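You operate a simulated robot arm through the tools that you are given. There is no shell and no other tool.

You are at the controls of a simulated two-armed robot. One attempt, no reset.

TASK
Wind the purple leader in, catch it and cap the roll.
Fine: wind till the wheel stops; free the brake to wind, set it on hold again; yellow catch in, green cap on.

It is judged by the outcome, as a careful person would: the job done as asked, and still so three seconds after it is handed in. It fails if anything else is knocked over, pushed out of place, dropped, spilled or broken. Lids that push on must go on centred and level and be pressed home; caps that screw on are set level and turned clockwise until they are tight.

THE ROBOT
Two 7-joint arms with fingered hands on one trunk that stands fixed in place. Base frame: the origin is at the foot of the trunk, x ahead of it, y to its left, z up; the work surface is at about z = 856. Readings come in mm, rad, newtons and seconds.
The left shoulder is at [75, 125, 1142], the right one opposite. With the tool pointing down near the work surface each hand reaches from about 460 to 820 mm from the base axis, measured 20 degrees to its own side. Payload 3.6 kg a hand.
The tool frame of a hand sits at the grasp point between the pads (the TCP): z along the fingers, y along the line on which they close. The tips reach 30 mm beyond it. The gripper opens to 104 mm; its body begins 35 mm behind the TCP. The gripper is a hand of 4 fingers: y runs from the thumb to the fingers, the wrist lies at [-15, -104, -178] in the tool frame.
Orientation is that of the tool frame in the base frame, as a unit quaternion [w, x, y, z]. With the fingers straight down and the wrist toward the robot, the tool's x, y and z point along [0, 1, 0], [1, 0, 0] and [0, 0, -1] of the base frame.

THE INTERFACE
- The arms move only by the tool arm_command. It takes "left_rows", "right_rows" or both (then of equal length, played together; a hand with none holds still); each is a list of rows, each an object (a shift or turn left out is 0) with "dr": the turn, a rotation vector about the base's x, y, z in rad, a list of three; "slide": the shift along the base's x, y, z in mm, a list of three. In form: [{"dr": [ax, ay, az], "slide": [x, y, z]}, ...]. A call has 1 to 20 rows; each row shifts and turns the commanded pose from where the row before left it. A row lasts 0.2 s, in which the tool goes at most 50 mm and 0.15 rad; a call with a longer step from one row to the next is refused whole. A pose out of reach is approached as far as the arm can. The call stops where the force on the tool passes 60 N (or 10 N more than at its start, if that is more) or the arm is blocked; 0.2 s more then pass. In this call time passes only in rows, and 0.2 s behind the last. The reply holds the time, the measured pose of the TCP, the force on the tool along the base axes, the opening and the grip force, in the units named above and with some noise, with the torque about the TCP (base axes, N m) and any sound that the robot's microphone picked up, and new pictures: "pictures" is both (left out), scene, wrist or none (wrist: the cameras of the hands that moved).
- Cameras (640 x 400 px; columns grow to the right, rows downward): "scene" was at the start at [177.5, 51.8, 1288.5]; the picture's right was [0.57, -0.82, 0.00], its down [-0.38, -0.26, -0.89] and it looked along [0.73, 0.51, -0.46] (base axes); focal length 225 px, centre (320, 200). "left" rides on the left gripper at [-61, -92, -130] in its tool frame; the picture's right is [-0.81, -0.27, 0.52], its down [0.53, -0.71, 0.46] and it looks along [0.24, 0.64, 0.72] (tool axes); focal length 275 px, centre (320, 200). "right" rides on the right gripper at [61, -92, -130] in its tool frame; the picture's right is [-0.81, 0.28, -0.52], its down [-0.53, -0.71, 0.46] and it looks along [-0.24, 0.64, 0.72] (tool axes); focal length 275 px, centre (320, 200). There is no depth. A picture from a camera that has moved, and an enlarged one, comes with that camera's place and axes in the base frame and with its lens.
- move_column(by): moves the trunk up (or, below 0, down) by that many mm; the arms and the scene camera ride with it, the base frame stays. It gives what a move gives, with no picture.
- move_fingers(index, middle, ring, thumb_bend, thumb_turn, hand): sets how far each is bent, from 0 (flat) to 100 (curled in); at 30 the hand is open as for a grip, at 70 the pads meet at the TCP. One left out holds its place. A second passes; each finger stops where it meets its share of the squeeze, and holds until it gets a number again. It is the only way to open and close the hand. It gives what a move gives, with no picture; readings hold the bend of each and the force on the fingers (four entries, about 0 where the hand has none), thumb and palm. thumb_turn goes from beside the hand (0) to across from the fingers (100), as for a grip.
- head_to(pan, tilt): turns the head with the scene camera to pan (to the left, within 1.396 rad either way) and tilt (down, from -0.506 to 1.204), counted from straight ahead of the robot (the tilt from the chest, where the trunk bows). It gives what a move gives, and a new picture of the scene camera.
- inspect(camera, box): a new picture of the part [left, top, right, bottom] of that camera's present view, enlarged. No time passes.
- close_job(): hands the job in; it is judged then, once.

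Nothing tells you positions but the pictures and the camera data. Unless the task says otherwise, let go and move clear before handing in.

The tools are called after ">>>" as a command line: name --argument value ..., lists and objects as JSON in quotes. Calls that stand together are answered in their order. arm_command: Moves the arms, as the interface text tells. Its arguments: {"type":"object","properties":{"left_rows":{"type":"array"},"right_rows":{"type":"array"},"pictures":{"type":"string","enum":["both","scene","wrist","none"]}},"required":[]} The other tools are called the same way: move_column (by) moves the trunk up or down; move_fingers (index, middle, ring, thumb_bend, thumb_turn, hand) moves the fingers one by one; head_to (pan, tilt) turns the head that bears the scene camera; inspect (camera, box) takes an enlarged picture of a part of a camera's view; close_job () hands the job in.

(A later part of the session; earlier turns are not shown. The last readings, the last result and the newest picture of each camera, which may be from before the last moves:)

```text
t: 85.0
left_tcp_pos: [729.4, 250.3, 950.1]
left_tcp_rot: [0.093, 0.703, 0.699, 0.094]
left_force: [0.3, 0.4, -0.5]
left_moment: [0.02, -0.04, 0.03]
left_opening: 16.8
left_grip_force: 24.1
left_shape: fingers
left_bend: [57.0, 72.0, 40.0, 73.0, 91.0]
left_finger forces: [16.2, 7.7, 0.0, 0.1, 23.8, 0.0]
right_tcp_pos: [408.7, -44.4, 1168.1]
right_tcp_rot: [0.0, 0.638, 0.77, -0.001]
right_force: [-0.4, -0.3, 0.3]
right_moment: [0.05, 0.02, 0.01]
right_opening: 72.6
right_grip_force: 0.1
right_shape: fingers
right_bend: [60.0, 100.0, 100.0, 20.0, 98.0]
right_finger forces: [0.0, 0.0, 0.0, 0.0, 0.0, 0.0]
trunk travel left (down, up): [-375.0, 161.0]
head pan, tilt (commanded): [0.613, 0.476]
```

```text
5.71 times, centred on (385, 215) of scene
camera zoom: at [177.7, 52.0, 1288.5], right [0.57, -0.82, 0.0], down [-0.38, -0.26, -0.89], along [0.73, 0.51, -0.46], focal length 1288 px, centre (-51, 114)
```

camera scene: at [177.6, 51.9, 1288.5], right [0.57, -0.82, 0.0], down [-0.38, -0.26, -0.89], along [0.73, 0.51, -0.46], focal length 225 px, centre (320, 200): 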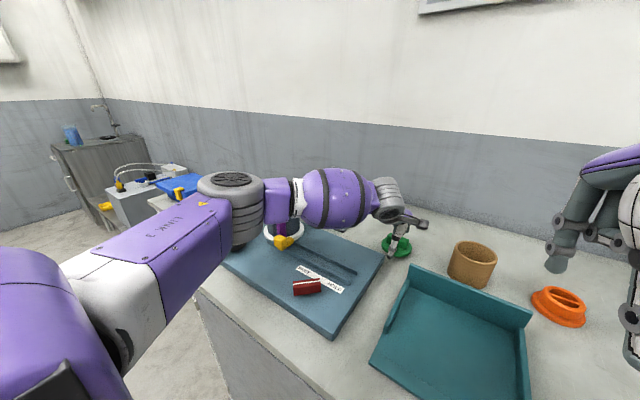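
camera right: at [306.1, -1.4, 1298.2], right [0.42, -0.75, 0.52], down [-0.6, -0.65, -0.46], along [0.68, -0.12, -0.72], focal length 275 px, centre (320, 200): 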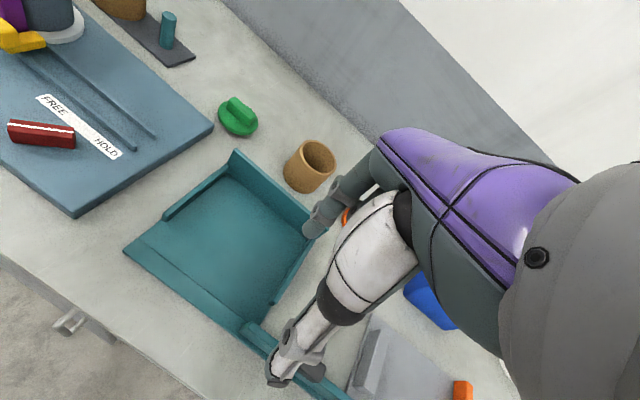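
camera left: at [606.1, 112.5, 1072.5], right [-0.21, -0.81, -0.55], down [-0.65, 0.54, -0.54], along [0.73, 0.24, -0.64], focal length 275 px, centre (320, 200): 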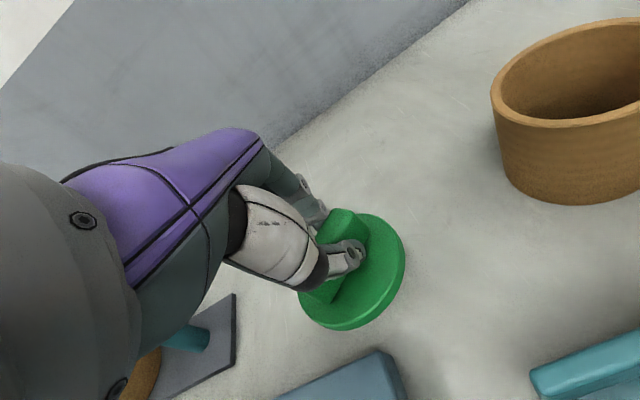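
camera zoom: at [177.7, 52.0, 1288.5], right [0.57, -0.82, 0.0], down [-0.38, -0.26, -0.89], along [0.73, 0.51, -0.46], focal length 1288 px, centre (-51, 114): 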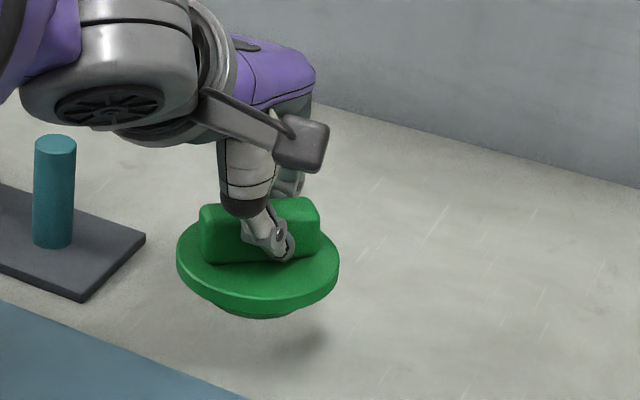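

Tilting the hand further has brought the cap level while the grip stays firm. Let me measure how level it is and where its centre lies relative to the hand.

>>> inspect --camera "scene" --box '[368, 215, 404, 245]'

>>> inspect --camera "left" --box '[240, 140, 440, 340]'

>>> inspect --camera "scene" --box '[255, 190, 315, 240]'

```text
13.33 times, centred on (386, 230) of scene
camera zoom: at [177.7, 52.0, 1288.5], right [0.57, -0.82, 0.0], down [-0.38, -0.26, -0.89], along [0.73, 0.51, -0.46], focal length 3005 px, centre (-560, -200)
```

zoom: 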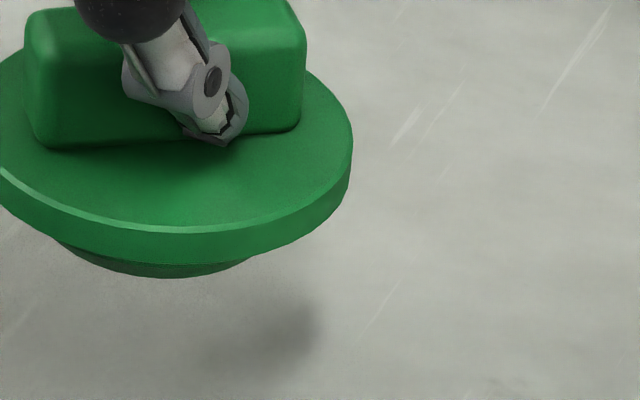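

```text
2.00 times, centred on (340, 240) of left
camera zoom: at [606.5, 189.5, 1051.4], right [-0.13, -0.81, -0.57], down [-0.57, 0.54, -0.63], along [0.81, 0.24, -0.53], focal length 551 px, centre (280, 120)
```

zoom: 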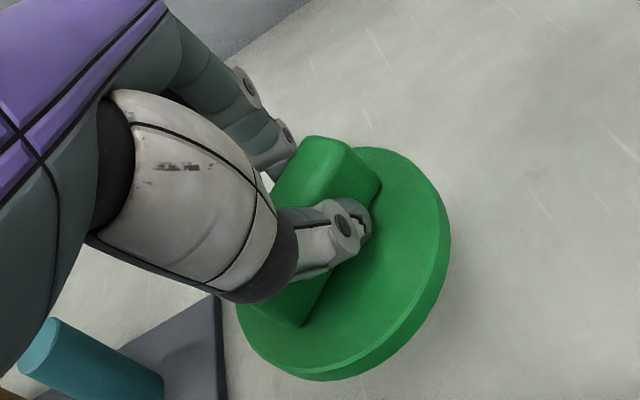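

```text
8.00 times, centred on (285, 215) of scene
camera zoom: at [177.7, 52.0, 1288.5], right [0.57, -0.82, 0.0], down [-0.38, -0.26, -0.89], along [0.73, 0.51, -0.46], focal length 1803 px, centre (600, 80)
```

zoom: 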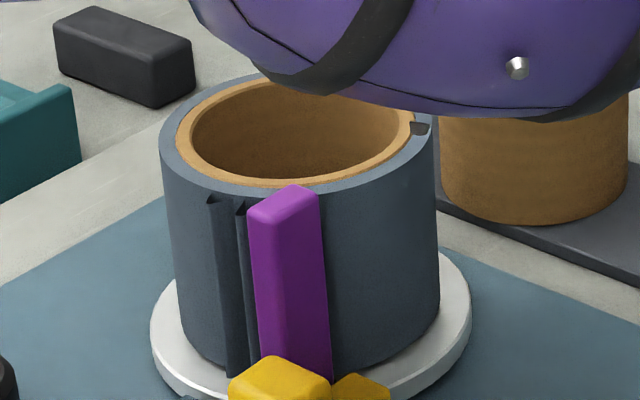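

The cap is level to within about 3° and its centre lies about [+4.6, −5.3, −38] from the TCP. The roll's core centre is at about [585.5, 474.5] with its top at z ≈ 967, so I'll raise the cap and carry it over the roll with this grip.

>>> arm_command --left_rows '[{"slide": [0, 0, 20]}, {"slide": [0, 0, 28]}, {"slide": [0, 0, 28]}, {"slide": [-8, 12, 28]}, {"slide": [-14, 20, 26]}, {"slide": [-14, 22, 0], "dr": [0.025, 0, 0]}, {"slide": [-14, 22, 0], "dr": [0.025, 0, 0]}, {"slide": [-14, 22, 0]}, {"slide": [-14, 22, 0]}, {"slide": [-14, 22, 0]}, {"slide": [-14, 22, 0]}, {"slide": [-14, 22, 0]}, {"slide": [-14, 22, 0]}, {"slide": [-14, 22, 0]}]' --pictures "both"

>>> inspect --camera "scene" --box '[240, 150, 340, 250]'

```text
t: 88.0
left_tcp_pos: [582.7, 481.5, 1079.9]
left_tcp_rot: [0.075, 0.705, 0.697, 0.11]
left_force: [0.1, 0.2, -1.5]
left_moment: [0.01, 0.0, -0.03]
left_opening: 16.8
left_grip_force: 23.3
left_shape: fingers
left_bend: [57.0, 72.0, 40.0, 74.0, 91.0]
left_finger forces: [16.3, 7.6, 0.0, 0.0, 24.1, 0.0]
right_tcp_pos: [406.9, -43.4, 1167.1]
right_tcp_rot: [0.001, 0.638, 0.77, 0.0]
right_force: [-0.2, -0.3, -0.4]
right_moment: [-0.03, 0.02, 0.03]
right_opening: 72.7
right_grip_force: 0.0
right_shape: fingers
right_bend: [60.0, 100.0, 100.0, 20.0, 98.0]
right_finger forces: [0.1, 0.0, 0.0, 0.0, 0.1, 0.0]
trunk travel left (down, up): [-375.0, 161.0]
head pan, tilt (commanded): [0.613, 0.476]
camera scene: at [177.3, 52.2, 1288.5], right [0.57, -0.82, 0.0], down [-0.37, -0.26, -0.89], along [0.73, 0.51, -0.46], focal length 225 px, centre (320, 200)
camera left: at [459.9, 414.9, 1178.3], right [-0.13, -0.78, -0.61], down [-0.57, 0.57, -0.6], along [0.81, 0.27, -0.52], focal length 275 px, centre (320, 200)
```

scene: 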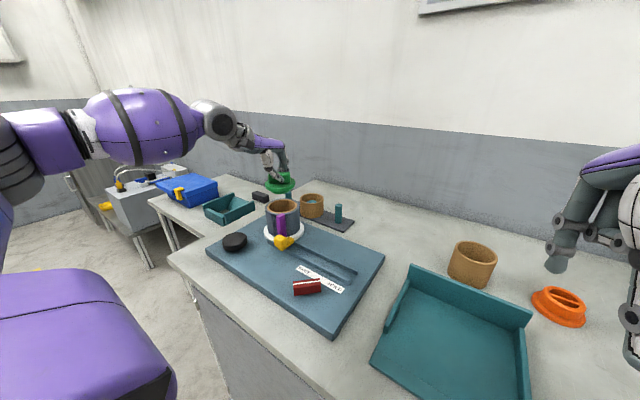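
left: 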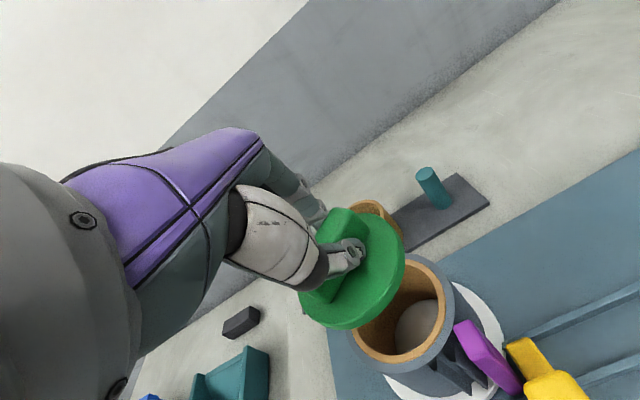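

```text
4.00 times, centred on (290, 200) of scene
camera zoom: at [177.3, 52.2, 1288.5], right [0.57, -0.82, 0.0], down [-0.37, -0.26, -0.89], along [0.73, 0.51, -0.46], focal length 901 px, centre (440, 200)
```

zoom: 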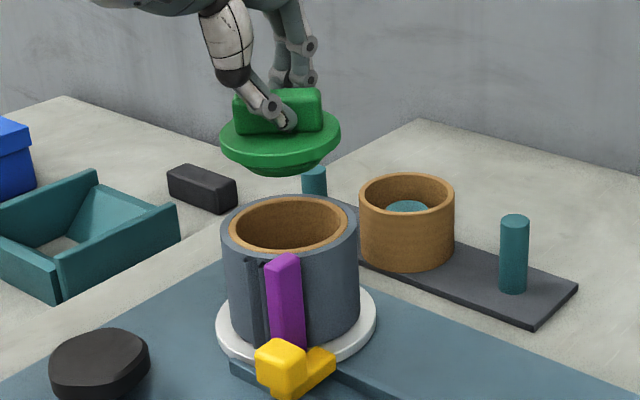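

The cap hangs level directly above the roll as seen from the head. I'll check the fore-and-aft alignment in the left wrist camera before lowering.

>>> inspect --camera "left" --box '[270, 170, 510, 400]'

>>> inspect --camera "scene" --box '[258, 165, 308, 225]'

```text
1.74 times, centred on (390, 285) of left
camera zoom: at [459.9, 414.9, 1178.3], right [-0.13, -0.78, -0.61], down [-0.57, 0.57, -0.6], along [0.81, 0.27, -0.52], focal length 479 px, centre (198, 52)
```

zoom: 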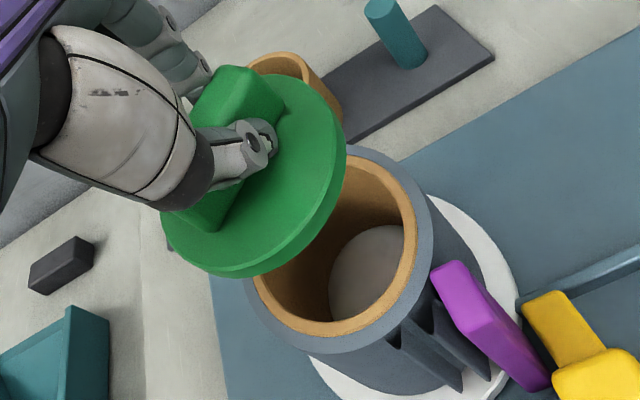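

```text
6.67 times, centred on (283, 195) of scene
camera zoom: at [177.3, 52.2, 1288.5], right [0.57, -0.82, 0.0], down [-0.37, -0.26, -0.89], along [0.73, 0.51, -0.46], focal length 1502 px, centre (567, 233)
```

zoom: 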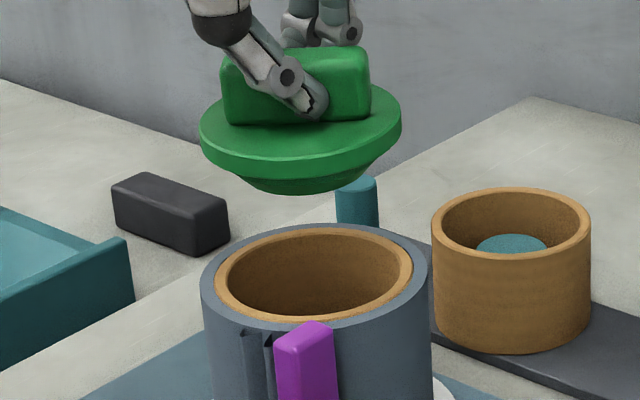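

The two views agree to within a few millimetres, and the tapered plug leaves some margin. I'll lower until the plug is just above the rim and compare again there.

>>> arm_command --left_rows '[{"slide": [-0.5, -0.5, -12]}, {"slide": [-0.5, -0.5, -12]}, {"slide": [0, 0, -10]}, {"slide": [0, 0, -6]}]' --pictures "none"

>>> inspect --camera "scene" --box '[258, 170, 308, 220]'

>>> inspect --camera "left" --box '[270, 170, 510, 400]'

```text
t: 89.0
left_tcp_pos: [580.5, 478.6, 1040.5]
left_tcp_rot: [0.076, 0.705, 0.697, 0.11]
left_force: [0.2, -0.8, -0.4]
left_moment: [0.0, 0.0, 0.0]
left_opening: 16.6
left_grip_force: 24.0
left_shape: fingers
left_bend: [57.0, 72.0, 40.0, 74.0, 91.0]
left_finger forces: [16.3, 7.7, 0.0, 0.0, 24.1, 0.1]
right_tcp_pos: [408.0, -43.8, 1167.8]
right_tcp_rot: [0.001, 0.639, 0.769, 0.0]
right_force: [0.1, -0.7, -0.9]
right_moment: [0.02, 0.02, -0.01]
right_opening: 72.8
right_grip_force: 0.0
right_shape: fingers
right_bend: [60.0, 100.0, 100.0, 20.0, 98.0]
right_finger forces: [0.0, 0.0, 0.0, 0.0, 0.0, 0.0]
trunk travel left (down, up): [-375.0, 161.0]
head pan, tilt (commanded): [0.613, 0.476]
```

```text
8.00 times, centred on (283, 195) of scene
camera zoom: at [177.6, 51.8, 1288.5], right [0.57, -0.82, 0.0], down [-0.38, -0.26, -0.89], along [0.73, 0.51, -0.46], focal length 1803 px, centre (616, 240)
```

zoom: 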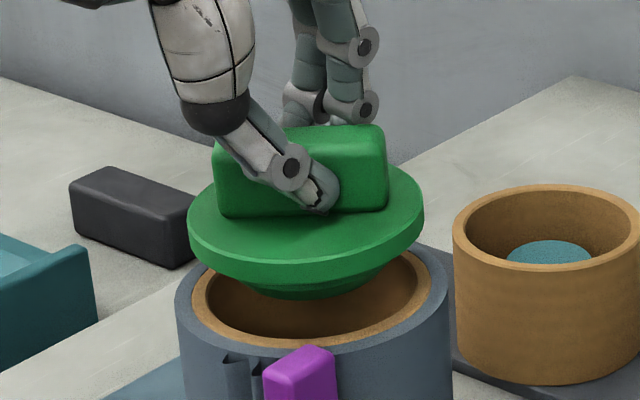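

```text
1.74 times, centred on (390, 285) of left
camera zoom: at [458.6, 412.7, 1138.1], right [-0.13, -0.78, -0.61], down [-0.57, 0.57, -0.6], along [0.81, 0.27, -0.52], focal length 479 px, centre (198, 52)
```

zoom: 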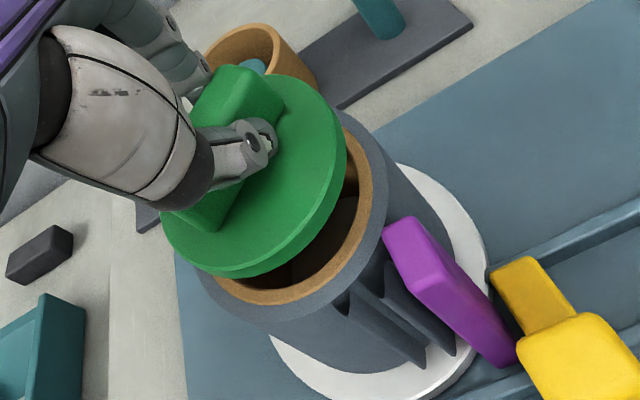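

In both cameras the cap is centred over the core to within about 2 mm and looks level. I'll lower it gently into the core and watch the force.

>>> arm_command --left_rows '[{"slide": [0, 0, -5]}, {"slide": [0, 0, -4]}, {"slide": [0, 0, -3]}, {"slide": [0, 0, -3]}]' --pictures "none"

>>> inspect --camera "scene" --box '[258, 170, 308, 220]'

>>> inspect --camera "left" --box '[270, 170, 510, 400]'

```text
t: 90.0
left_tcp_pos: [580.5, 479.0, 1025.3]
left_tcp_rot: [0.076, 0.705, 0.697, 0.11]
left_force: [-0.5, 0.2, -0.7]
left_moment: [0.03, -0.03, -0.02]
left_opening: 16.7
left_grip_force: 23.7
left_shape: fingers
left_bend: [57.0, 72.0, 40.0, 74.0, 91.0]
left_finger forces: [16.4, 7.6, 0.1, 0.0, 24.1, 0.0]
right_tcp_pos: [407.9, -44.1, 1168.0]
right_tcp_rot: [0.0, 0.638, 0.77, 0.001]
right_force: [-0.2, 0.4, -0.1]
right_moment: [-0.01, -0.02, 0.0]
right_opening: 72.7
right_grip_force: 0.0
right_shape: fingers
right_bend: [60.0, 100.0, 100.0, 20.0, 98.0]
right_finger forces: [0.1, 0.0, 0.0, 0.0, 0.1, 0.0]
trunk travel left (down, up): [-375.0, 161.0]
head pan, tilt (commanded): [0.613, 0.476]
```

```text
8.00 times, centred on (283, 195) of scene
camera zoom: at [177.6, 51.8, 1288.5], right [0.57, -0.82, 0.0], down [-0.38, -0.26, -0.89], along [0.73, 0.51, -0.46], focal length 1803 px, centre (616, 240)
```

zoom: 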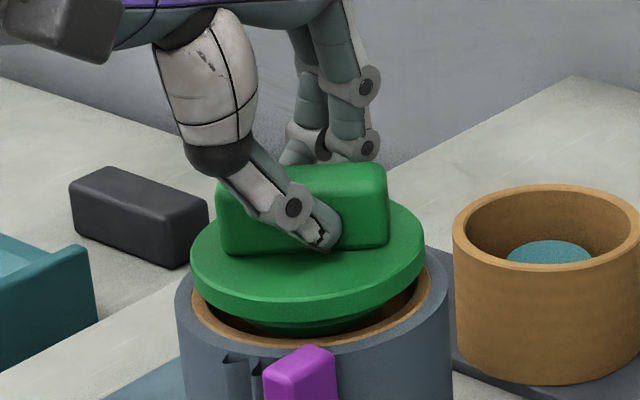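

```text
1.74 times, centred on (390, 285) of left
camera zoom: at [458.0, 412.7, 1123.5], right [-0.13, -0.78, -0.61], down [-0.57, 0.57, -0.6], along [0.81, 0.27, -0.52], focal length 479 px, centre (198, 52)
```

zoom: 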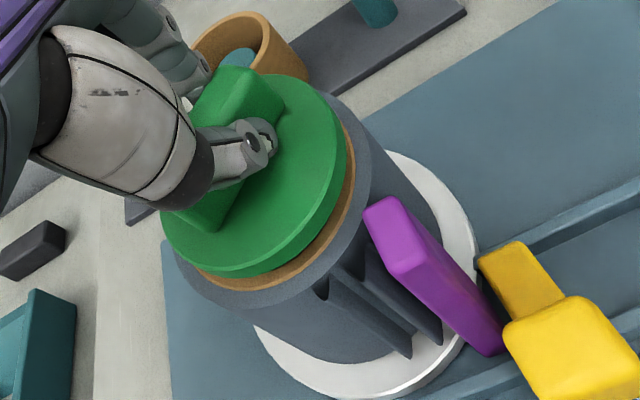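

The plug is entering the core without contact force and stays centred. I'll lower further until it seats.

>>> arm_command --left_rows '[{"slide": [0, 0, -3]}, {"slide": [0, 0, -3]}]' --pictures "none"

>>> inspect --camera "scene" --box '[258, 170, 308, 220]'

>>> inspect --camera "left" --box '[270, 170, 510, 400]'

```text
t: 90.6
left_tcp_pos: [580.3, 478.6, 1018.6]
left_tcp_rot: [0.075, 0.705, 0.696, 0.11]
left_force: [-0.2, -0.4, -0.7]
left_moment: [-0.03, -0.02, 0.02]
left_opening: 16.4
left_grip_force: 24.4
left_shape: fingers
left_bend: [57.0, 72.0, 40.0, 74.0, 91.0]
left_finger forces: [16.4, 7.7, 0.0, 0.0, 24.1, 0.0]
right_tcp_pos: [407.3, -43.2, 1166.8]
right_tcp_rot: [0.0, 0.637, 0.77, 0.0]
right_force: [1.0, -0.2, 0.6]
right_moment: [0.02, 0.05, -0.02]
right_opening: 72.8
right_grip_force: 0.1
right_shape: fingers
right_bend: [60.0, 100.0, 100.0, 20.0, 98.0]
right_finger forces: [0.0, 0.0, 0.0, 0.1, 0.0, 0.1]
trunk travel left (down, up): [-375.0, 161.0]
head pan, tilt (commanded): [0.613, 0.476]
```

```text
8.00 times, centred on (283, 195) of scene
camera zoom: at [177.6, 51.8, 1288.5], right [0.57, -0.82, 0.0], down [-0.38, -0.26, -0.89], along [0.73, 0.51, -0.46], focal length 1803 px, centre (616, 240)
```

zoom: 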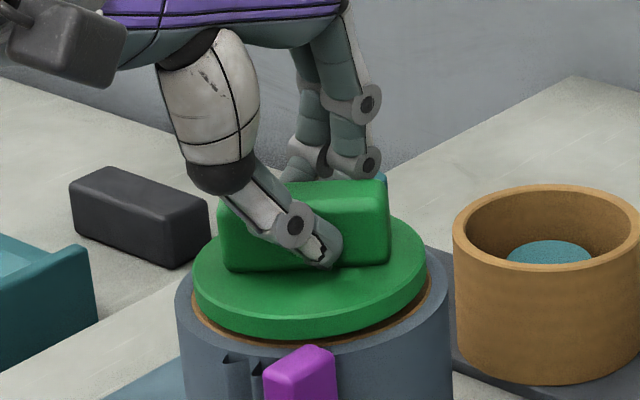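

```text
1.74 times, centred on (390, 285) of left
camera zoom: at [457.6, 412.4, 1117.0], right [-0.13, -0.78, -0.61], down [-0.57, 0.57, -0.6], along [0.81, 0.27, -0.52], focal length 479 px, centre (198, 52)
```

zoom: 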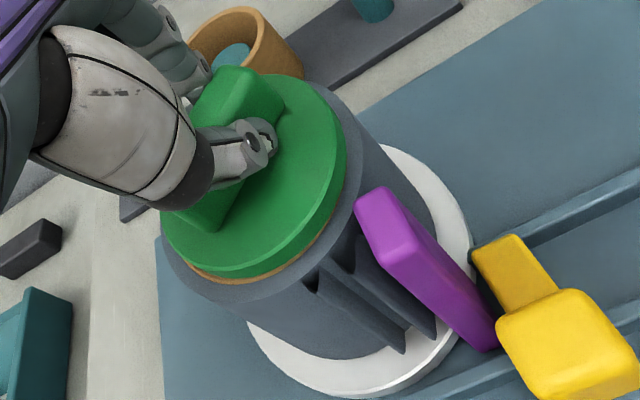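

The plug is well inside the core and the disc is nearly down, still with no contact force. I'll keep lowering in small steps.

>>> arm_command --left_rows '[{"slide": [0, 0, -2]}, {"slide": [0, 0, -2]}, {"slide": [0, 0, -2]}]' --pictures "none"

>>> inspect --camera "scene" --box '[258, 170, 308, 220]'

```text
t: 91.4
left_tcp_pos: [580.4, 478.1, 1013.2]
left_tcp_rot: [0.075, 0.705, 0.696, 0.112]
left_force: [0.9, 1.2, 3.3]
left_moment: [0.02, -0.01, -0.02]
left_opening: 16.9
left_grip_force: 26.0
left_shape: fingers
left_bend: [56.0, 72.0, 40.0, 74.0, 91.0]
left_finger forces: [17.5, 8.9, 0.0, 0.1, 25.3, 0.0]
right_tcp_pos: [407.0, -44.3, 1168.8]
right_tcp_rot: [-0.001, 0.638, 0.77, 0.0]
right_force: [-0.5, 0.1, 0.0]
right_moment: [0.02, -0.01, 0.01]
right_opening: 72.6
right_grip_force: 0.0
right_shape: fingers
right_bend: [60.0, 100.0, 100.0, 20.0, 98.0]
right_finger forces: [0.0, 0.0, 0.0, 0.0, 0.1, 0.0]
trunk travel left (down, up): [-375.0, 161.0]
head pan, tilt (commanded): [0.613, 0.476]
```

```text
8.00 times, centred on (283, 195) of scene
camera zoom: at [177.2, 51.7, 1288.6], right [0.57, -0.82, 0.0], down [-0.37, -0.26, -0.89], along [0.73, 0.51, -0.46], focal length 1803 px, centre (616, 240)
```

zoom: 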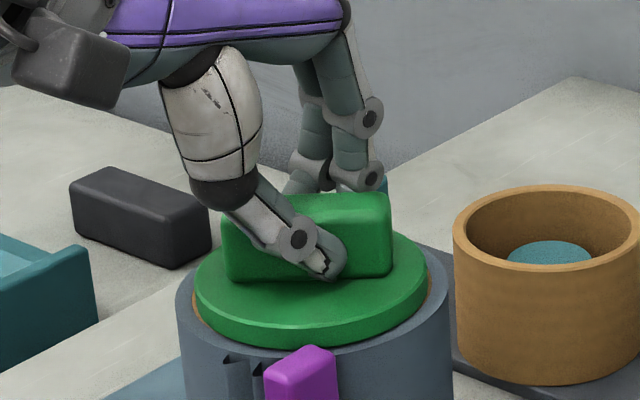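

Light contact now (about 3 N) with the disc practically on the rim. I'll press a little further while still holding.

>>> arm_command --left_rows '[{"slide": [0, 0, -2]}, {"slide": [0, 0, -2]}]' --pictures "none"

>>> inspect --camera "scene" --box '[258, 170, 308, 220]'

>>> inspect --camera "left" --box '[270, 170, 510, 400]'

```text
t: 92.0
left_tcp_pos: [580.5, 478.1, 1012.3]
left_tcp_rot: [0.077, 0.705, 0.696, 0.112]
left_force: [-0.1, 3.3, 14.0]
left_moment: [-0.03, -0.15, -0.06]
left_opening: 16.3
left_grip_force: 26.9
left_shape: fingers
left_bend: [56.0, 72.0, 40.0, 75.0, 91.0]
left_finger forces: [17.9, 9.9, 0.0, 0.1, 26.7, 0.0]
right_tcp_pos: [406.2, -44.5, 1167.9]
right_tcp_rot: [0.001, 0.638, 0.77, 0.001]
right_force: [-0.6, 0.4, 0.6]
right_moment: [0.0, -0.02, -0.01]
right_opening: 72.7
right_grip_force: 0.1
right_shape: fingers
right_bend: [60.0, 100.0, 100.0, 20.0, 98.0]
right_finger forces: [0.0, 0.0, 0.0, 0.1, 0.2, 0.1]
trunk travel left (down, up): [-375.0, 161.0]
head pan, tilt (commanded): [0.613, 0.476]
```

```text
8.00 times, centred on (283, 195) of scene
camera zoom: at [176.2, 51.2, 1288.8], right [0.57, -0.82, 0.0], down [-0.37, -0.26, -0.89], along [0.73, 0.51, -0.46], focal length 1803 px, centre (616, 240)
```

zoom: 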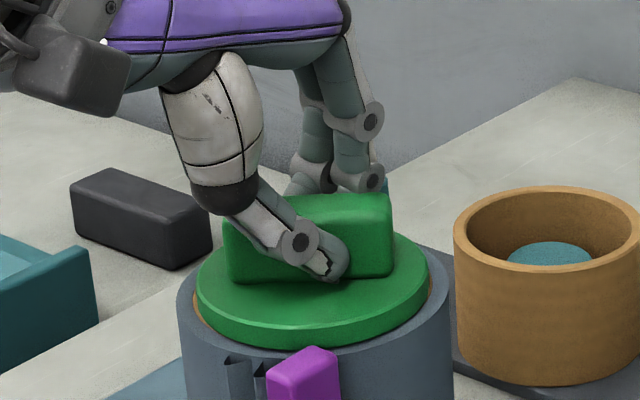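

```text
1.74 times, centred on (390, 285) of left
camera zoom: at [456.9, 412.1, 1109.6], right [-0.13, -0.78, -0.61], down [-0.56, 0.57, -0.6], along [0.82, 0.27, -0.51], focal length 479 px, centre (198, 52)
```

zoom: 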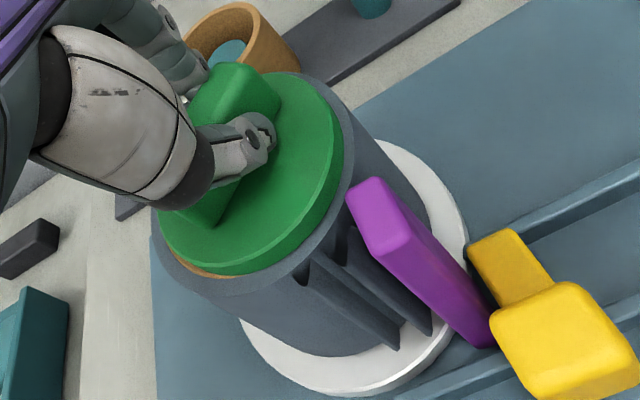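

Resistance is about 14 N, so the cap is sitting in the core. I'll ease off, open the fingers just enough to free the bar, and then rise straight up.

>>> arm_command --left_rows '[{"slide": [0, 0, 1.5]}]' --pictures "none"

>>> move_fingers --hand "left" --index 48 --middle 56 --thumb_bend 66

>>> inspect --camera "scene" --box '[258, 170, 308, 220]'

>>> inspect --camera "left" --box '[270, 170, 510, 400]'

```text
t: 92.4
left_tcp_pos: [579.7, 478.8, 1011.1]
left_tcp_rot: [0.076, 0.705, 0.696, 0.112]
left_force: [0.8, 1.9, 14.5]
left_moment: [-0.01, -0.14, -0.02]
left_opening: 16.3
left_grip_force: 27.6
left_shape: fingers
left_bend: [56.0, 72.0, 40.0, 75.0, 91.0]
left_finger forces: [18.2, 10.1, 0.0, 0.0, 26.2, 0.1]
right_tcp_pos: [406.6, -44.4, 1167.1]
right_tcp_rot: [0.001, 0.638, 0.77, 0.001]
right_force: [0.6, -0.7, -0.7]
right_moment: [-0.05, 0.0, -0.01]
right_opening: 72.7
right_grip_force: 0.2
right_shape: fingers
right_bend: [60.0, 100.0, 100.0, 20.0, 98.0]
right_finger forces: [0.0, 0.0, 0.1, 0.0, 0.0, 0.1]
trunk travel left (down, up): [-375.0, 161.0]
head pan, tilt (commanded): [0.613, 0.476]
```

```text
t: 93.4
left_tcp_pos: [581.3, 477.5, 1011.7]
left_tcp_rot: [0.075, 0.704, 0.697, 0.112]
left_force: [-0.4, -3.4, 8.5]
left_moment: [-0.2, 0.01, 0.04]
left_opening: 28.7
left_grip_force: 6.0
left_shape: fingers
left_bend: [48.0, 56.0, 40.0, 71.0, 96.0]
left_finger forces: [0.6, 0.0, 0.0, 0.0, 11.5, 0.0]
right_tcp_pos: [407.5, -44.4, 1168.4]
right_tcp_rot: [0.0, 0.638, 0.77, -0.001]
right_force: [0.0, -0.4, -0.2]
right_moment: [0.03, -0.02, 0.02]
right_opening: 72.4
right_grip_force: 0.2
right_shape: fingers
right_bend: [60.0, 100.0, 100.0, 20.0, 98.0]
right_finger forces: [0.0, 0.0, 0.0, 0.0, 0.0, 0.1]
trunk travel left (down, up): [-375.0, 161.0]
head pan, tilt (commanded): [0.613, 0.476]
```

```text
8.00 times, centred on (283, 195) of scene
camera zoom: at [176.8, 51.0, 1288.7], right [0.57, -0.82, 0.0], down [-0.37, -0.26, -0.89], along [0.73, 0.51, -0.46], focal length 1803 px, centre (616, 240)
```

zoom: 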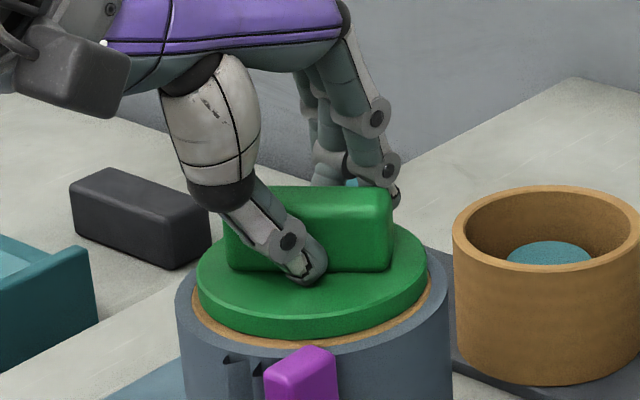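

```text
1.74 times, centred on (390, 285) of left
camera zoom: at [457.2, 412.0, 1109.0], right [-0.13, -0.78, -0.61], down [-0.57, 0.57, -0.6], along [0.81, 0.27, -0.52], focal length 479 px, centre (198, 52)
```

zoom: 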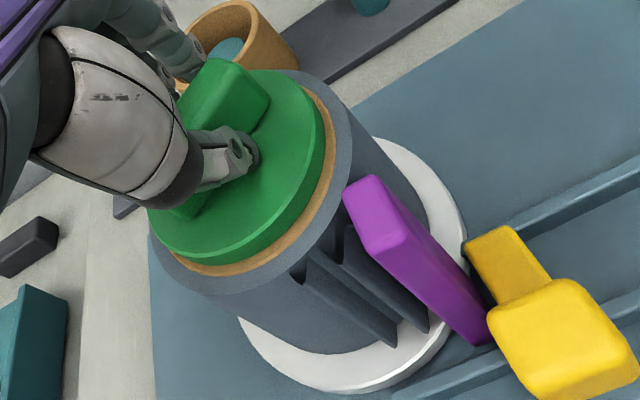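

The fingers are off the bar, but the thumb tip is still pressing on the disc and nudging it. I'll lift straight up to relieve that.

>>> arm_command --left_rows '[{"slide": [0, 0, 4]}, {"slide": [0, 0, 5]}, {"slide": [0, 0, 6]}]' --pictures "none"

>>> inspect --camera "scene" --box '[258, 170, 308, 220]'

>>> inspect --camera "left" --box '[270, 170, 510, 400]'

```text
t: 94.2
left_tcp_pos: [581.4, 479.4, 1025.6]
left_tcp_rot: [0.075, 0.706, 0.696, 0.109]
left_force: [0.2, -0.1, 0.8]
left_moment: [-0.05, 0.02, 0.0]
left_opening: 34.1
left_grip_force: 0.0
left_shape: fingers
left_bend: [48.0, 56.0, 40.0, 66.0, 97.0]
left_finger forces: [0.1, 0.0, 0.0, 0.1, 0.0, 0.0]
right_tcp_pos: [408.4, -44.0, 1167.6]
right_tcp_rot: [0.0, 0.638, 0.77, 0.0]
right_force: [0.0, 0.1, -0.4]
right_moment: [0.01, 0.0, 0.0]
right_opening: 72.4
right_grip_force: 0.0
right_shape: fingers
right_bend: [60.0, 100.0, 100.0, 20.0, 98.0]
right_finger forces: [0.0, 0.0, 0.0, 0.1, 0.1, 0.1]
trunk travel left (down, up): [-375.0, 161.0]
head pan, tilt (commanded): [0.613, 0.476]
```

```text
8.00 times, centred on (283, 195) of scene
camera zoom: at [177.5, 51.8, 1288.5], right [0.57, -0.82, 0.0], down [-0.37, -0.26, -0.89], along [0.73, 0.51, -0.46], focal length 1803 px, centre (616, 240)
```

zoom: 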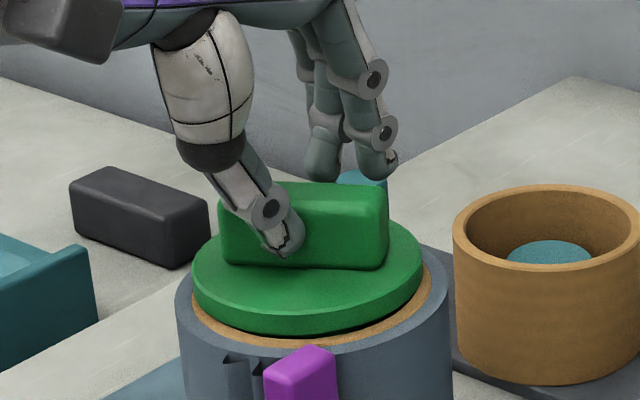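

```text
1.74 times, centred on (390, 285) of left
camera zoom: at [457.9, 412.9, 1123.5], right [-0.13, -0.78, -0.61], down [-0.57, 0.57, -0.6], along [0.81, 0.27, -0.52], focal length 479 px, centre (198, 52)
```

zoom: 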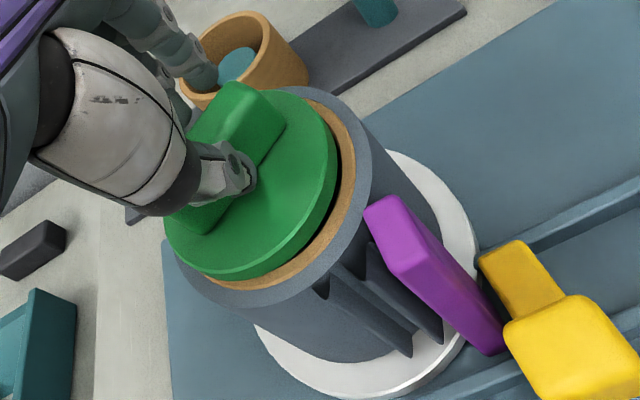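

The cap is in the core but its near-right side stands a few millimetres proud. I'll lift the hand clear, look carefully, and then press it home from above.

>>> arm_command --left_rows '[{"slide": [0, 0, 12]}, {"slide": [0, 0, 20]}, {"slide": [-5, 0, 25]}, {"slide": [-10, 0, 25], "dr": [0, 0.06, 0]}, {"slide": [-10, 0, 20], "dr": [0, 0.1, 0]}, {"slide": [-10, 0, 0], "dr": [-0.05, 0.1, 0]}]' --pictures "both"

>>> inspect --camera "scene" --box '[258, 180, 308, 230]'

>>> inspect --camera "left" --box '[300, 200, 480, 400]'

```text
t: 95.6
left_tcp_pos: [546.1, 479.4, 1127.1]
left_tcp_rot: [0.002, 0.712, 0.702, 0.0]
left_force: [-0.8, -0.1, -0.3]
left_moment: [-0.01, 0.01, 0.01]
left_opening: 34.1
left_grip_force: 0.0
left_shape: fingers
left_bend: [48.0, 56.0, 40.0, 66.0, 97.0]
left_finger forces: [0.1, 0.0, 0.1, 0.0, 0.1, 0.1]
right_tcp_pos: [407.9, -43.8, 1166.6]
right_tcp_rot: [-0.001, 0.637, 0.771, 0.0]
right_force: [-0.2, 0.3, -0.3]
right_moment: [-0.02, -0.01, -0.01]
right_opening: 72.6
right_grip_force: 0.1
right_shape: fingers
right_bend: [60.0, 100.0, 100.0, 20.0, 98.0]
right_finger forces: [0.0, 0.0, 0.0, 0.0, 0.1, 0.0]
trunk travel left (down, up): [-375.0, 161.0]
head pan, tilt (commanded): [0.613, 0.476]
camera scene: at [177.7, 51.9, 1288.5], right [0.57, -0.82, 0.0], down [-0.38, -0.26, -0.89], along [0.73, 0.51, -0.46], focal length 225 px, centre (320, 200)
camera left: at [452.2, 419.5, 1257.1], right [-0.29, -0.81, -0.52], down [-0.7, 0.54, -0.46], along [0.65, 0.23, -0.72], focal length 275 px, centre (320, 200)
```

scene: 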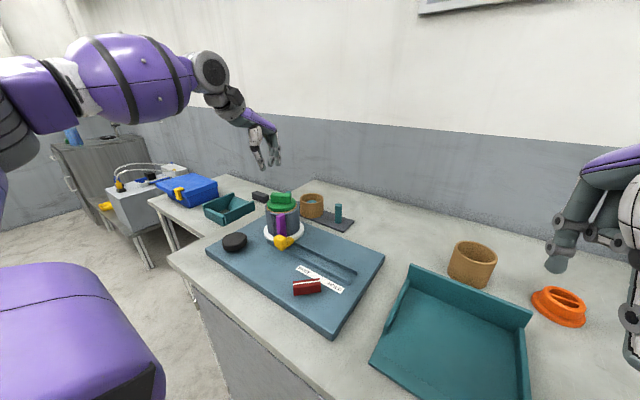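
left: 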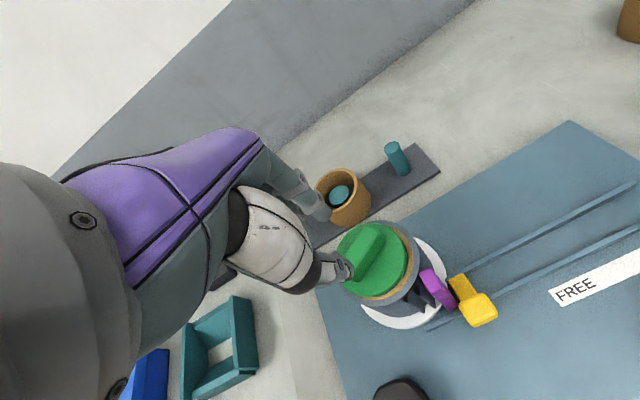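

```text
8.00 times, centred on (283, 205) of scene
camera zoom: at [177.7, 51.9, 1288.5], right [0.57, -0.82, 0.0], down [-0.38, -0.26, -0.89], along [0.73, 0.51, -0.46], focal length 1803 px, centre (616, 160)
```

zoom: 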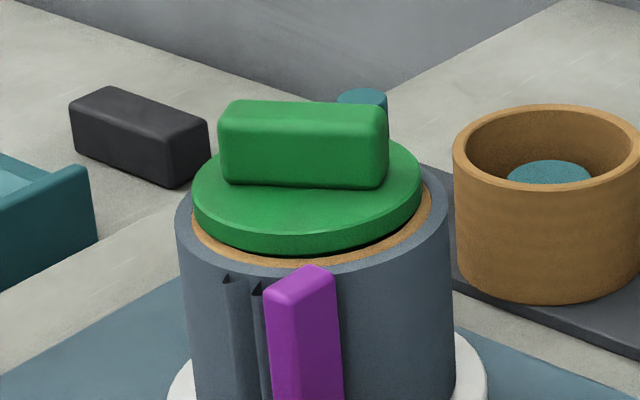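

```text
2.00 times, centred on (390, 300) of left
camera zoom: at [452.2, 419.5, 1257.1], right [-0.29, -0.81, -0.52], down [-0.7, 0.54, -0.46], along [0.65, 0.23, -0.72], focal length 551 px, centre (180, 0)
```

zoom: 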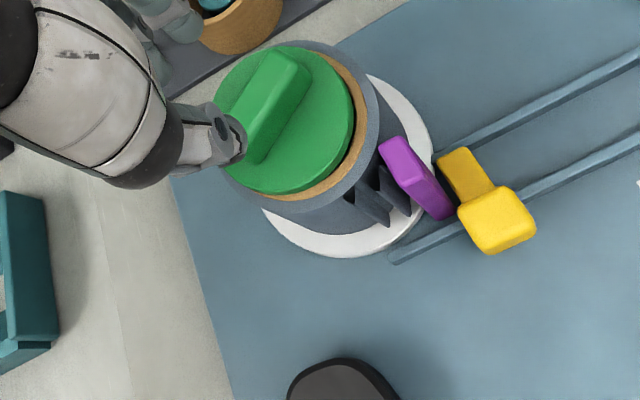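

The cap sits in the core with its right (−y) side a few millimetres high, so it must be pressed home. I'll make a fist with the thumb swung aside to press with, and check its shape in free air first.

>>> move_fingers --hand "left" --index 100 --middle 100 --ring 100 --thumb_bend 10 --thumb_turn 0

>>> inspect --camera "scene" --box '[230, 100, 310, 230]'

>>> inspect --camera "left" --box '[160, 120, 480, 400]'

```text
t: 96.6
left_tcp_pos: [544.6, 479.8, 1126.8]
left_tcp_rot: [0.001, 0.713, 0.702, 0.001]
left_force: [-0.2, 0.3, 0.1]
left_moment: [0.02, -0.02, -0.02]
left_opening: 97.9
left_grip_force: 0.0
left_shape: fingers
left_bend: [100.0, 100.0, 100.0, 10.0, 0.0]
left_finger forces: [0.1, 0.0, 0.1, 0.0, 0.0, 0.0]
right_tcp_pos: [408.9, -42.9, 1167.6]
right_tcp_rot: [0.0, 0.638, 0.77, 0.001]
right_force: [0.6, -0.9, 0.6]
right_moment: [0.02, 0.01, 0.02]
right_opening: 72.6
right_grip_force: 0.0
right_shape: fingers
right_bend: [60.0, 100.0, 100.0, 20.0, 98.0]
right_finger forces: [0.0, 0.1, 0.1, 0.1, 0.1, 0.1]
trunk travel left (down, up): [-375.0, 161.0]
head pan, tilt (commanded): [0.613, 0.476]
```

```text
3.08 times, centred on (270, 165) of scene
camera zoom: at [177.5, 51.8, 1288.5], right [0.57, -0.82, 0.0], down [-0.38, -0.26, -0.89], along [0.73, 0.51, -0.46], focal length 693 px, centre (474, 308)
```

zoom: 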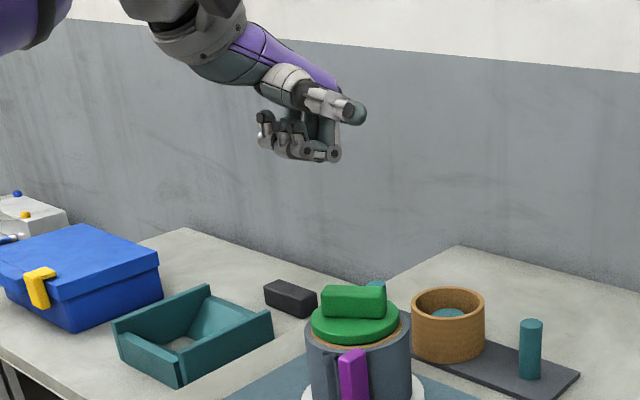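

```text
1.43 times, centred on (320, 260) of left
camera zoom: at [452.1, 419.2, 1256.9], right [-0.29, -0.81, -0.52], down [-0.7, 0.54, -0.46], along [0.65, 0.23, -0.72], focal length 393 px, centre (320, 114)
```

zoom: 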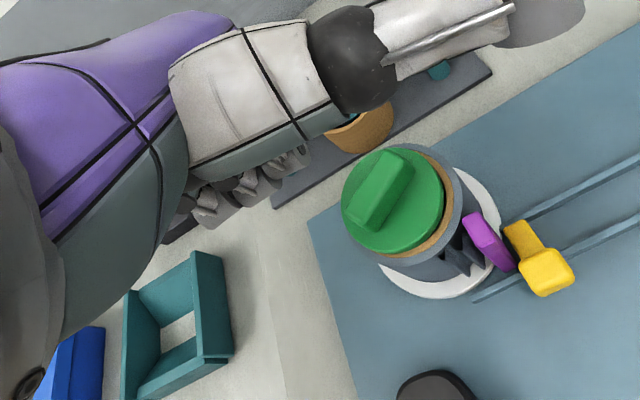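

The fist has a flat underside about 11 mm above the TCP, with the thumb safely out of the way. I'll place it over the cap's bar and lower it gently until it touches.

>>> arm_command --left_rows '[{"slide": [10, -7, -20]}, {"slide": [10, -7, -22]}, {"slide": [10, -7, -22]}, {"slide": [0, 0, -15]}, {"slide": [0, 0, -8]}, {"slide": [0, 0, -8]}]' --pictures "none"

>>> inspect --camera "scene" --box '[240, 150, 330, 230]'

>>> inspect --camera "left" --box '[200, 120, 480, 400]'

```text
t: 98.0
left_tcp_pos: [576.1, 458.4, 1033.0]
left_tcp_rot: [0.003, 0.713, 0.701, 0.001]
left_force: [-0.4, 0.0, -0.6]
left_moment: [-0.01, -0.01, 0.01]
left_opening: 98.3
left_grip_force: 0.0
left_shape: fingers
left_bend: [100.0, 100.0, 100.0, 10.0, 0.0]
left_finger forces: [0.0, 0.0, 0.1, 0.0, 0.0, 0.0]
right_tcp_pos: [408.0, -43.9, 1167.7]
right_tcp_rot: [0.0, 0.638, 0.77, 0.0]
right_force: [0.3, 0.4, 0.7]
right_moment: [0.0, 0.04, 0.02]
right_opening: 72.4
right_grip_force: 0.1
right_shape: fingers
right_bend: [60.0, 100.0, 100.0, 20.0, 98.0]
right_finger forces: [0.0, 0.1, 0.1, 0.0, 0.0, 0.1]
trunk travel left (down, up): [-375.0, 161.0]
head pan, tilt (commanded): [0.613, 0.476]
```

```text
5.00 times, centred on (285, 190) of scene
camera zoom: at [177.5, 51.9, 1288.5], right [0.57, -0.82, 0.0], down [-0.38, -0.26, -0.89], along [0.73, 0.51, -0.46], focal length 1127 px, centre (495, 250)
```

zoom: 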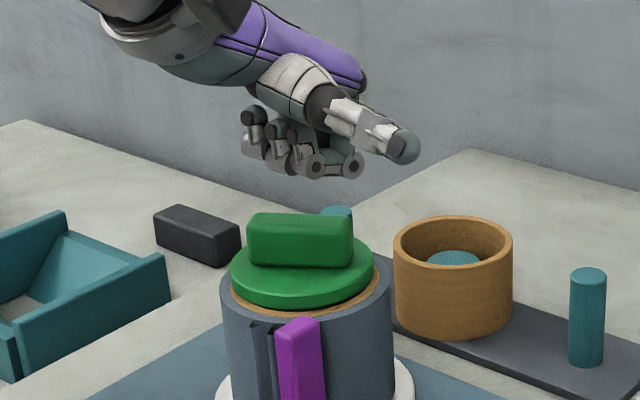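

```text
1.43 times, centred on (340, 260) of left
camera zoom: at [482.8, 397.6, 1162.2], right [-0.29, -0.81, -0.52], down [-0.7, 0.54, -0.46], along [0.65, 0.23, -0.72], focal length 393 px, centre (291, 114)
```

zoom: 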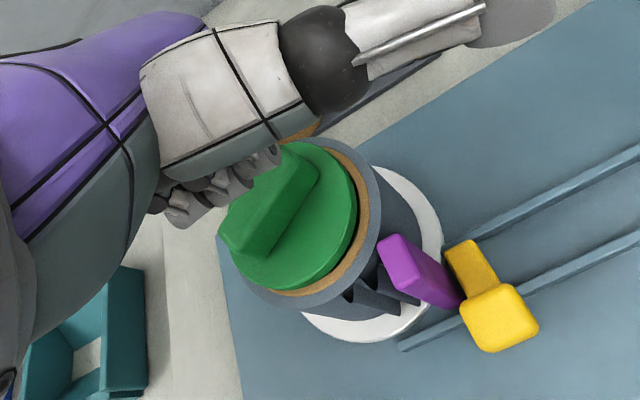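

The lowest part of the fist is the row of front knuckles at about x = 612, slightly beyond the bar. I'll shift back 23 mm so index and middle knuckles sit over the bar, then lower to contact.

>>> arm_command --left_rows '[{"slide": [-12, 0, 0]}, {"slide": [-11, 0, 0]}, {"slide": [0, 0, -8]}, {"slide": [0, 0, -6]}, {"slide": [0, 0, -4]}, {"slide": [0, 0, -3]}]' --pictures "none"

>>> inspect --camera "scene" --box '[240, 160, 330, 240]'

>>> inspect --camera "left" --box '[200, 120, 480, 400]'

```text
t: 99.4
left_tcp_pos: [553.6, 457.9, 1010.9]
left_tcp_rot: [0.003, 0.712, 0.702, 0.0]
left_force: [0.0, -0.8, -0.3]
left_moment: [-0.03, -0.02, -0.02]
left_opening: 97.8
left_grip_force: 0.0
left_shape: fingers
left_bend: [100.0, 100.0, 100.0, 10.0, 0.0]
left_finger forces: [0.0, 0.0, 0.1, 0.0, 0.1, 0.1]
right_tcp_pos: [407.4, -43.4, 1167.3]
right_tcp_rot: [0.0, 0.638, 0.77, 0.001]
right_force: [0.1, 0.1, 0.2]
right_moment: [0.02, 0.02, -0.04]
right_opening: 72.5
right_grip_force: 0.0
right_shape: fingers
right_bend: [60.0, 100.0, 100.0, 20.0, 98.0]
right_finger forces: [0.0, 0.1, 0.0, 0.1, 0.1, 0.1]
trunk travel left (down, up): [-375.0, 161.0]
head pan, tilt (commanded): [0.613, 0.476]
```

```text
5.00 times, centred on (285, 200) of scene
camera zoom: at [177.5, 51.8, 1288.5], right [0.57, -0.82, 0.0], down [-0.38, -0.26, -0.89], along [0.73, 0.51, -0.46], focal length 1127 px, centre (495, 200)
```

zoom: 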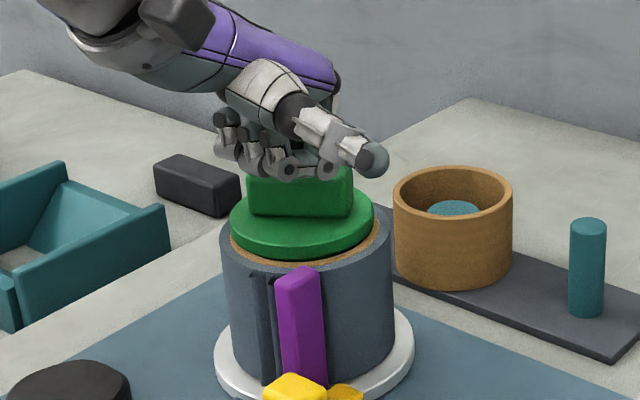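

```text
1.43 times, centred on (340, 260) of left
camera zoom: at [460.0, 397.3, 1140.5], right [-0.29, -0.81, -0.52], down [-0.7, 0.54, -0.46], along [0.65, 0.23, -0.72], focal length 393 px, centre (291, 114)
```

zoom: 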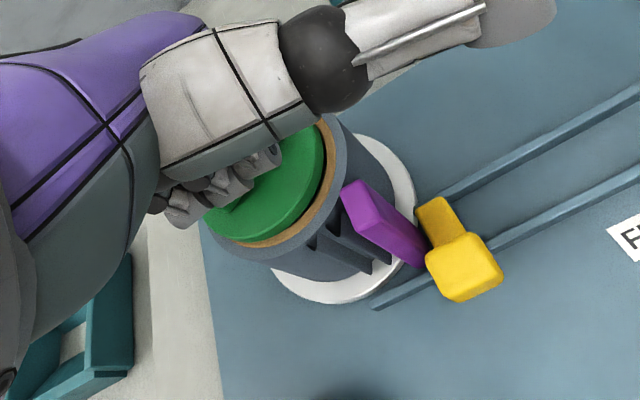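

The knuckles are right over the bar with no contact yet. I'll press down in 2 mm steps and watch the force.

>>> arm_command --left_rows '[{"slide": [0, 0, -2]}, {"slide": [0, 0, -2]}, {"slide": [0, 0, -2]}, {"slide": [0, 0, -2]}]' --pictures "none"

>>> inspect --camera "scene" --box '[258, 180, 308, 230]'

```text
t: 100.4
left_tcp_pos: [553.1, 457.8, 1004.9]
left_tcp_rot: [0.001, 0.712, 0.702, 0.001]
left_force: [-0.3, -0.6, -0.4]
left_moment: [0.0, 0.03, 0.0]
left_opening: 98.0
left_grip_force: 0.1
left_shape: fingers
left_bend: [100.0, 100.0, 100.0, 10.0, 0.0]
left_finger forces: [0.0, 0.1, 0.0, 0.0, 0.0, 0.0]
right_tcp_pos: [407.2, -43.9, 1167.5]
right_tcp_rot: [0.0, 0.638, 0.77, 0.0]
right_force: [-0.2, -0.1, -0.4]
right_moment: [0.01, 0.04, -0.01]
right_opening: 72.4
right_grip_force: 0.1
right_shape: fingers
right_bend: [60.0, 100.0, 100.0, 20.0, 98.0]
right_finger forces: [0.0, 0.0, 0.0, 0.0, 0.0, 0.0]
trunk travel left (down, up): [-375.0, 161.0]
head pan, tilt (commanded): [0.613, 0.476]
```

```text
8.00 times, centred on (283, 205) of scene
camera zoom: at [177.5, 51.8, 1288.5], right [0.57, -0.82, 0.0], down [-0.38, -0.26, -0.89], along [0.73, 0.51, -0.46], focal length 1803 px, centre (616, 160)
```

zoom: 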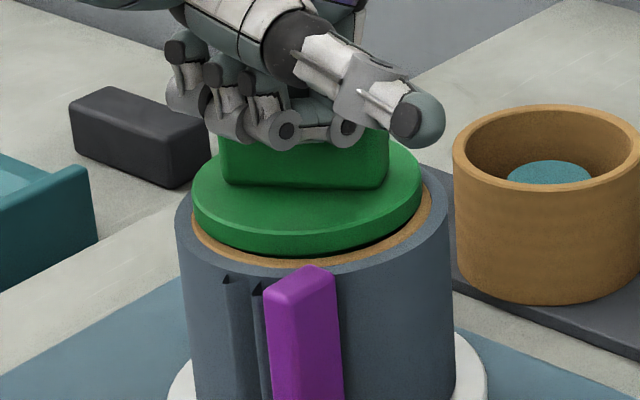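

Still no contact; I'll continue down slowly.

>>> arm_command --left_rows '[{"slide": [0, 0, -2]}, {"slide": [0, 0, -2]}, {"slide": [0, 0, -2]}]' --pictures "none"

>>> inspect --camera "scene" --box '[258, 180, 308, 230]'

>>> inspect --camera "left" --box '[200, 120, 480, 400]'

```text
t: 101.2
left_tcp_pos: [553.2, 457.6, 999.7]
left_tcp_rot: [0.003, 0.712, 0.702, 0.002]
left_force: [0.8, 1.1, 0.4]
left_moment: [0.03, -0.02, 0.0]
left_opening: 97.9
left_grip_force: 0.1
left_shape: fingers
left_bend: [100.0, 100.0, 100.0, 10.0, 0.0]
left_finger forces: [0.0, 0.1, 0.0, 0.1, 0.0, 0.0]
right_tcp_pos: [407.0, -43.9, 1167.9]
right_tcp_rot: [0.0, 0.638, 0.77, 0.0]
right_force: [-0.4, -0.1, -0.7]
right_moment: [-0.01, -0.01, -0.03]
right_opening: 72.4
right_grip_force: 0.0
right_shape: fingers
right_bend: [60.0, 100.0, 100.0, 20.0, 98.0]
right_finger forces: [0.0, 0.0, 0.0, 0.0, 0.0, 0.0]
trunk travel left (down, up): [-375.0, 161.0]
head pan, tilt (commanded): [0.613, 0.476]
```

```text
8.00 times, centred on (283, 205) of scene
camera zoom: at [177.5, 51.8, 1288.5], right [0.57, -0.82, 0.0], down [-0.38, -0.26, -0.89], along [0.73, 0.51, -0.46], focal length 1803 px, centre (616, 160)
```

zoom: 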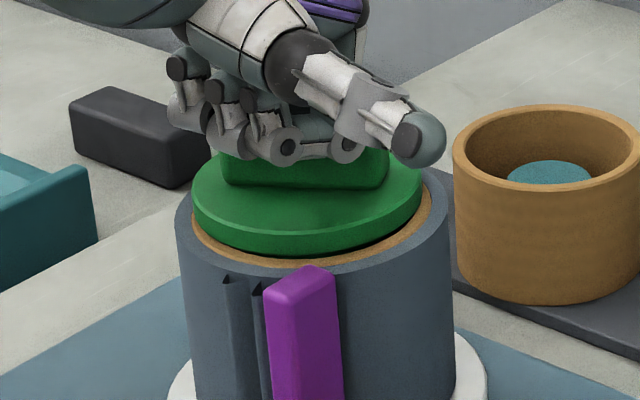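

```text
1.43 times, centred on (340, 260) of left
camera zoom: at [459.1, 397.7, 1127.6], right [-0.29, -0.81, -0.52], down [-0.7, 0.54, -0.46], along [0.65, 0.23, -0.72], focal length 393 px, centre (291, 114)
```

zoom: 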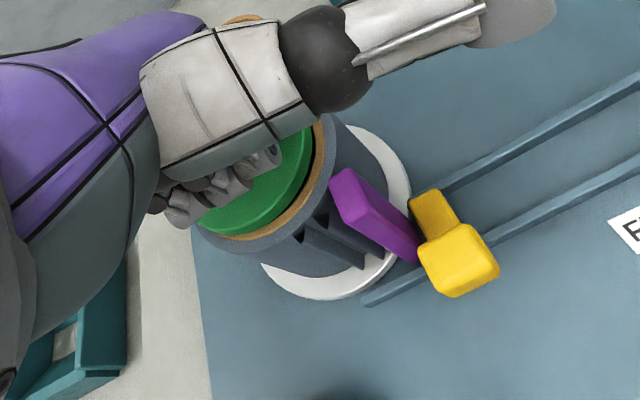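

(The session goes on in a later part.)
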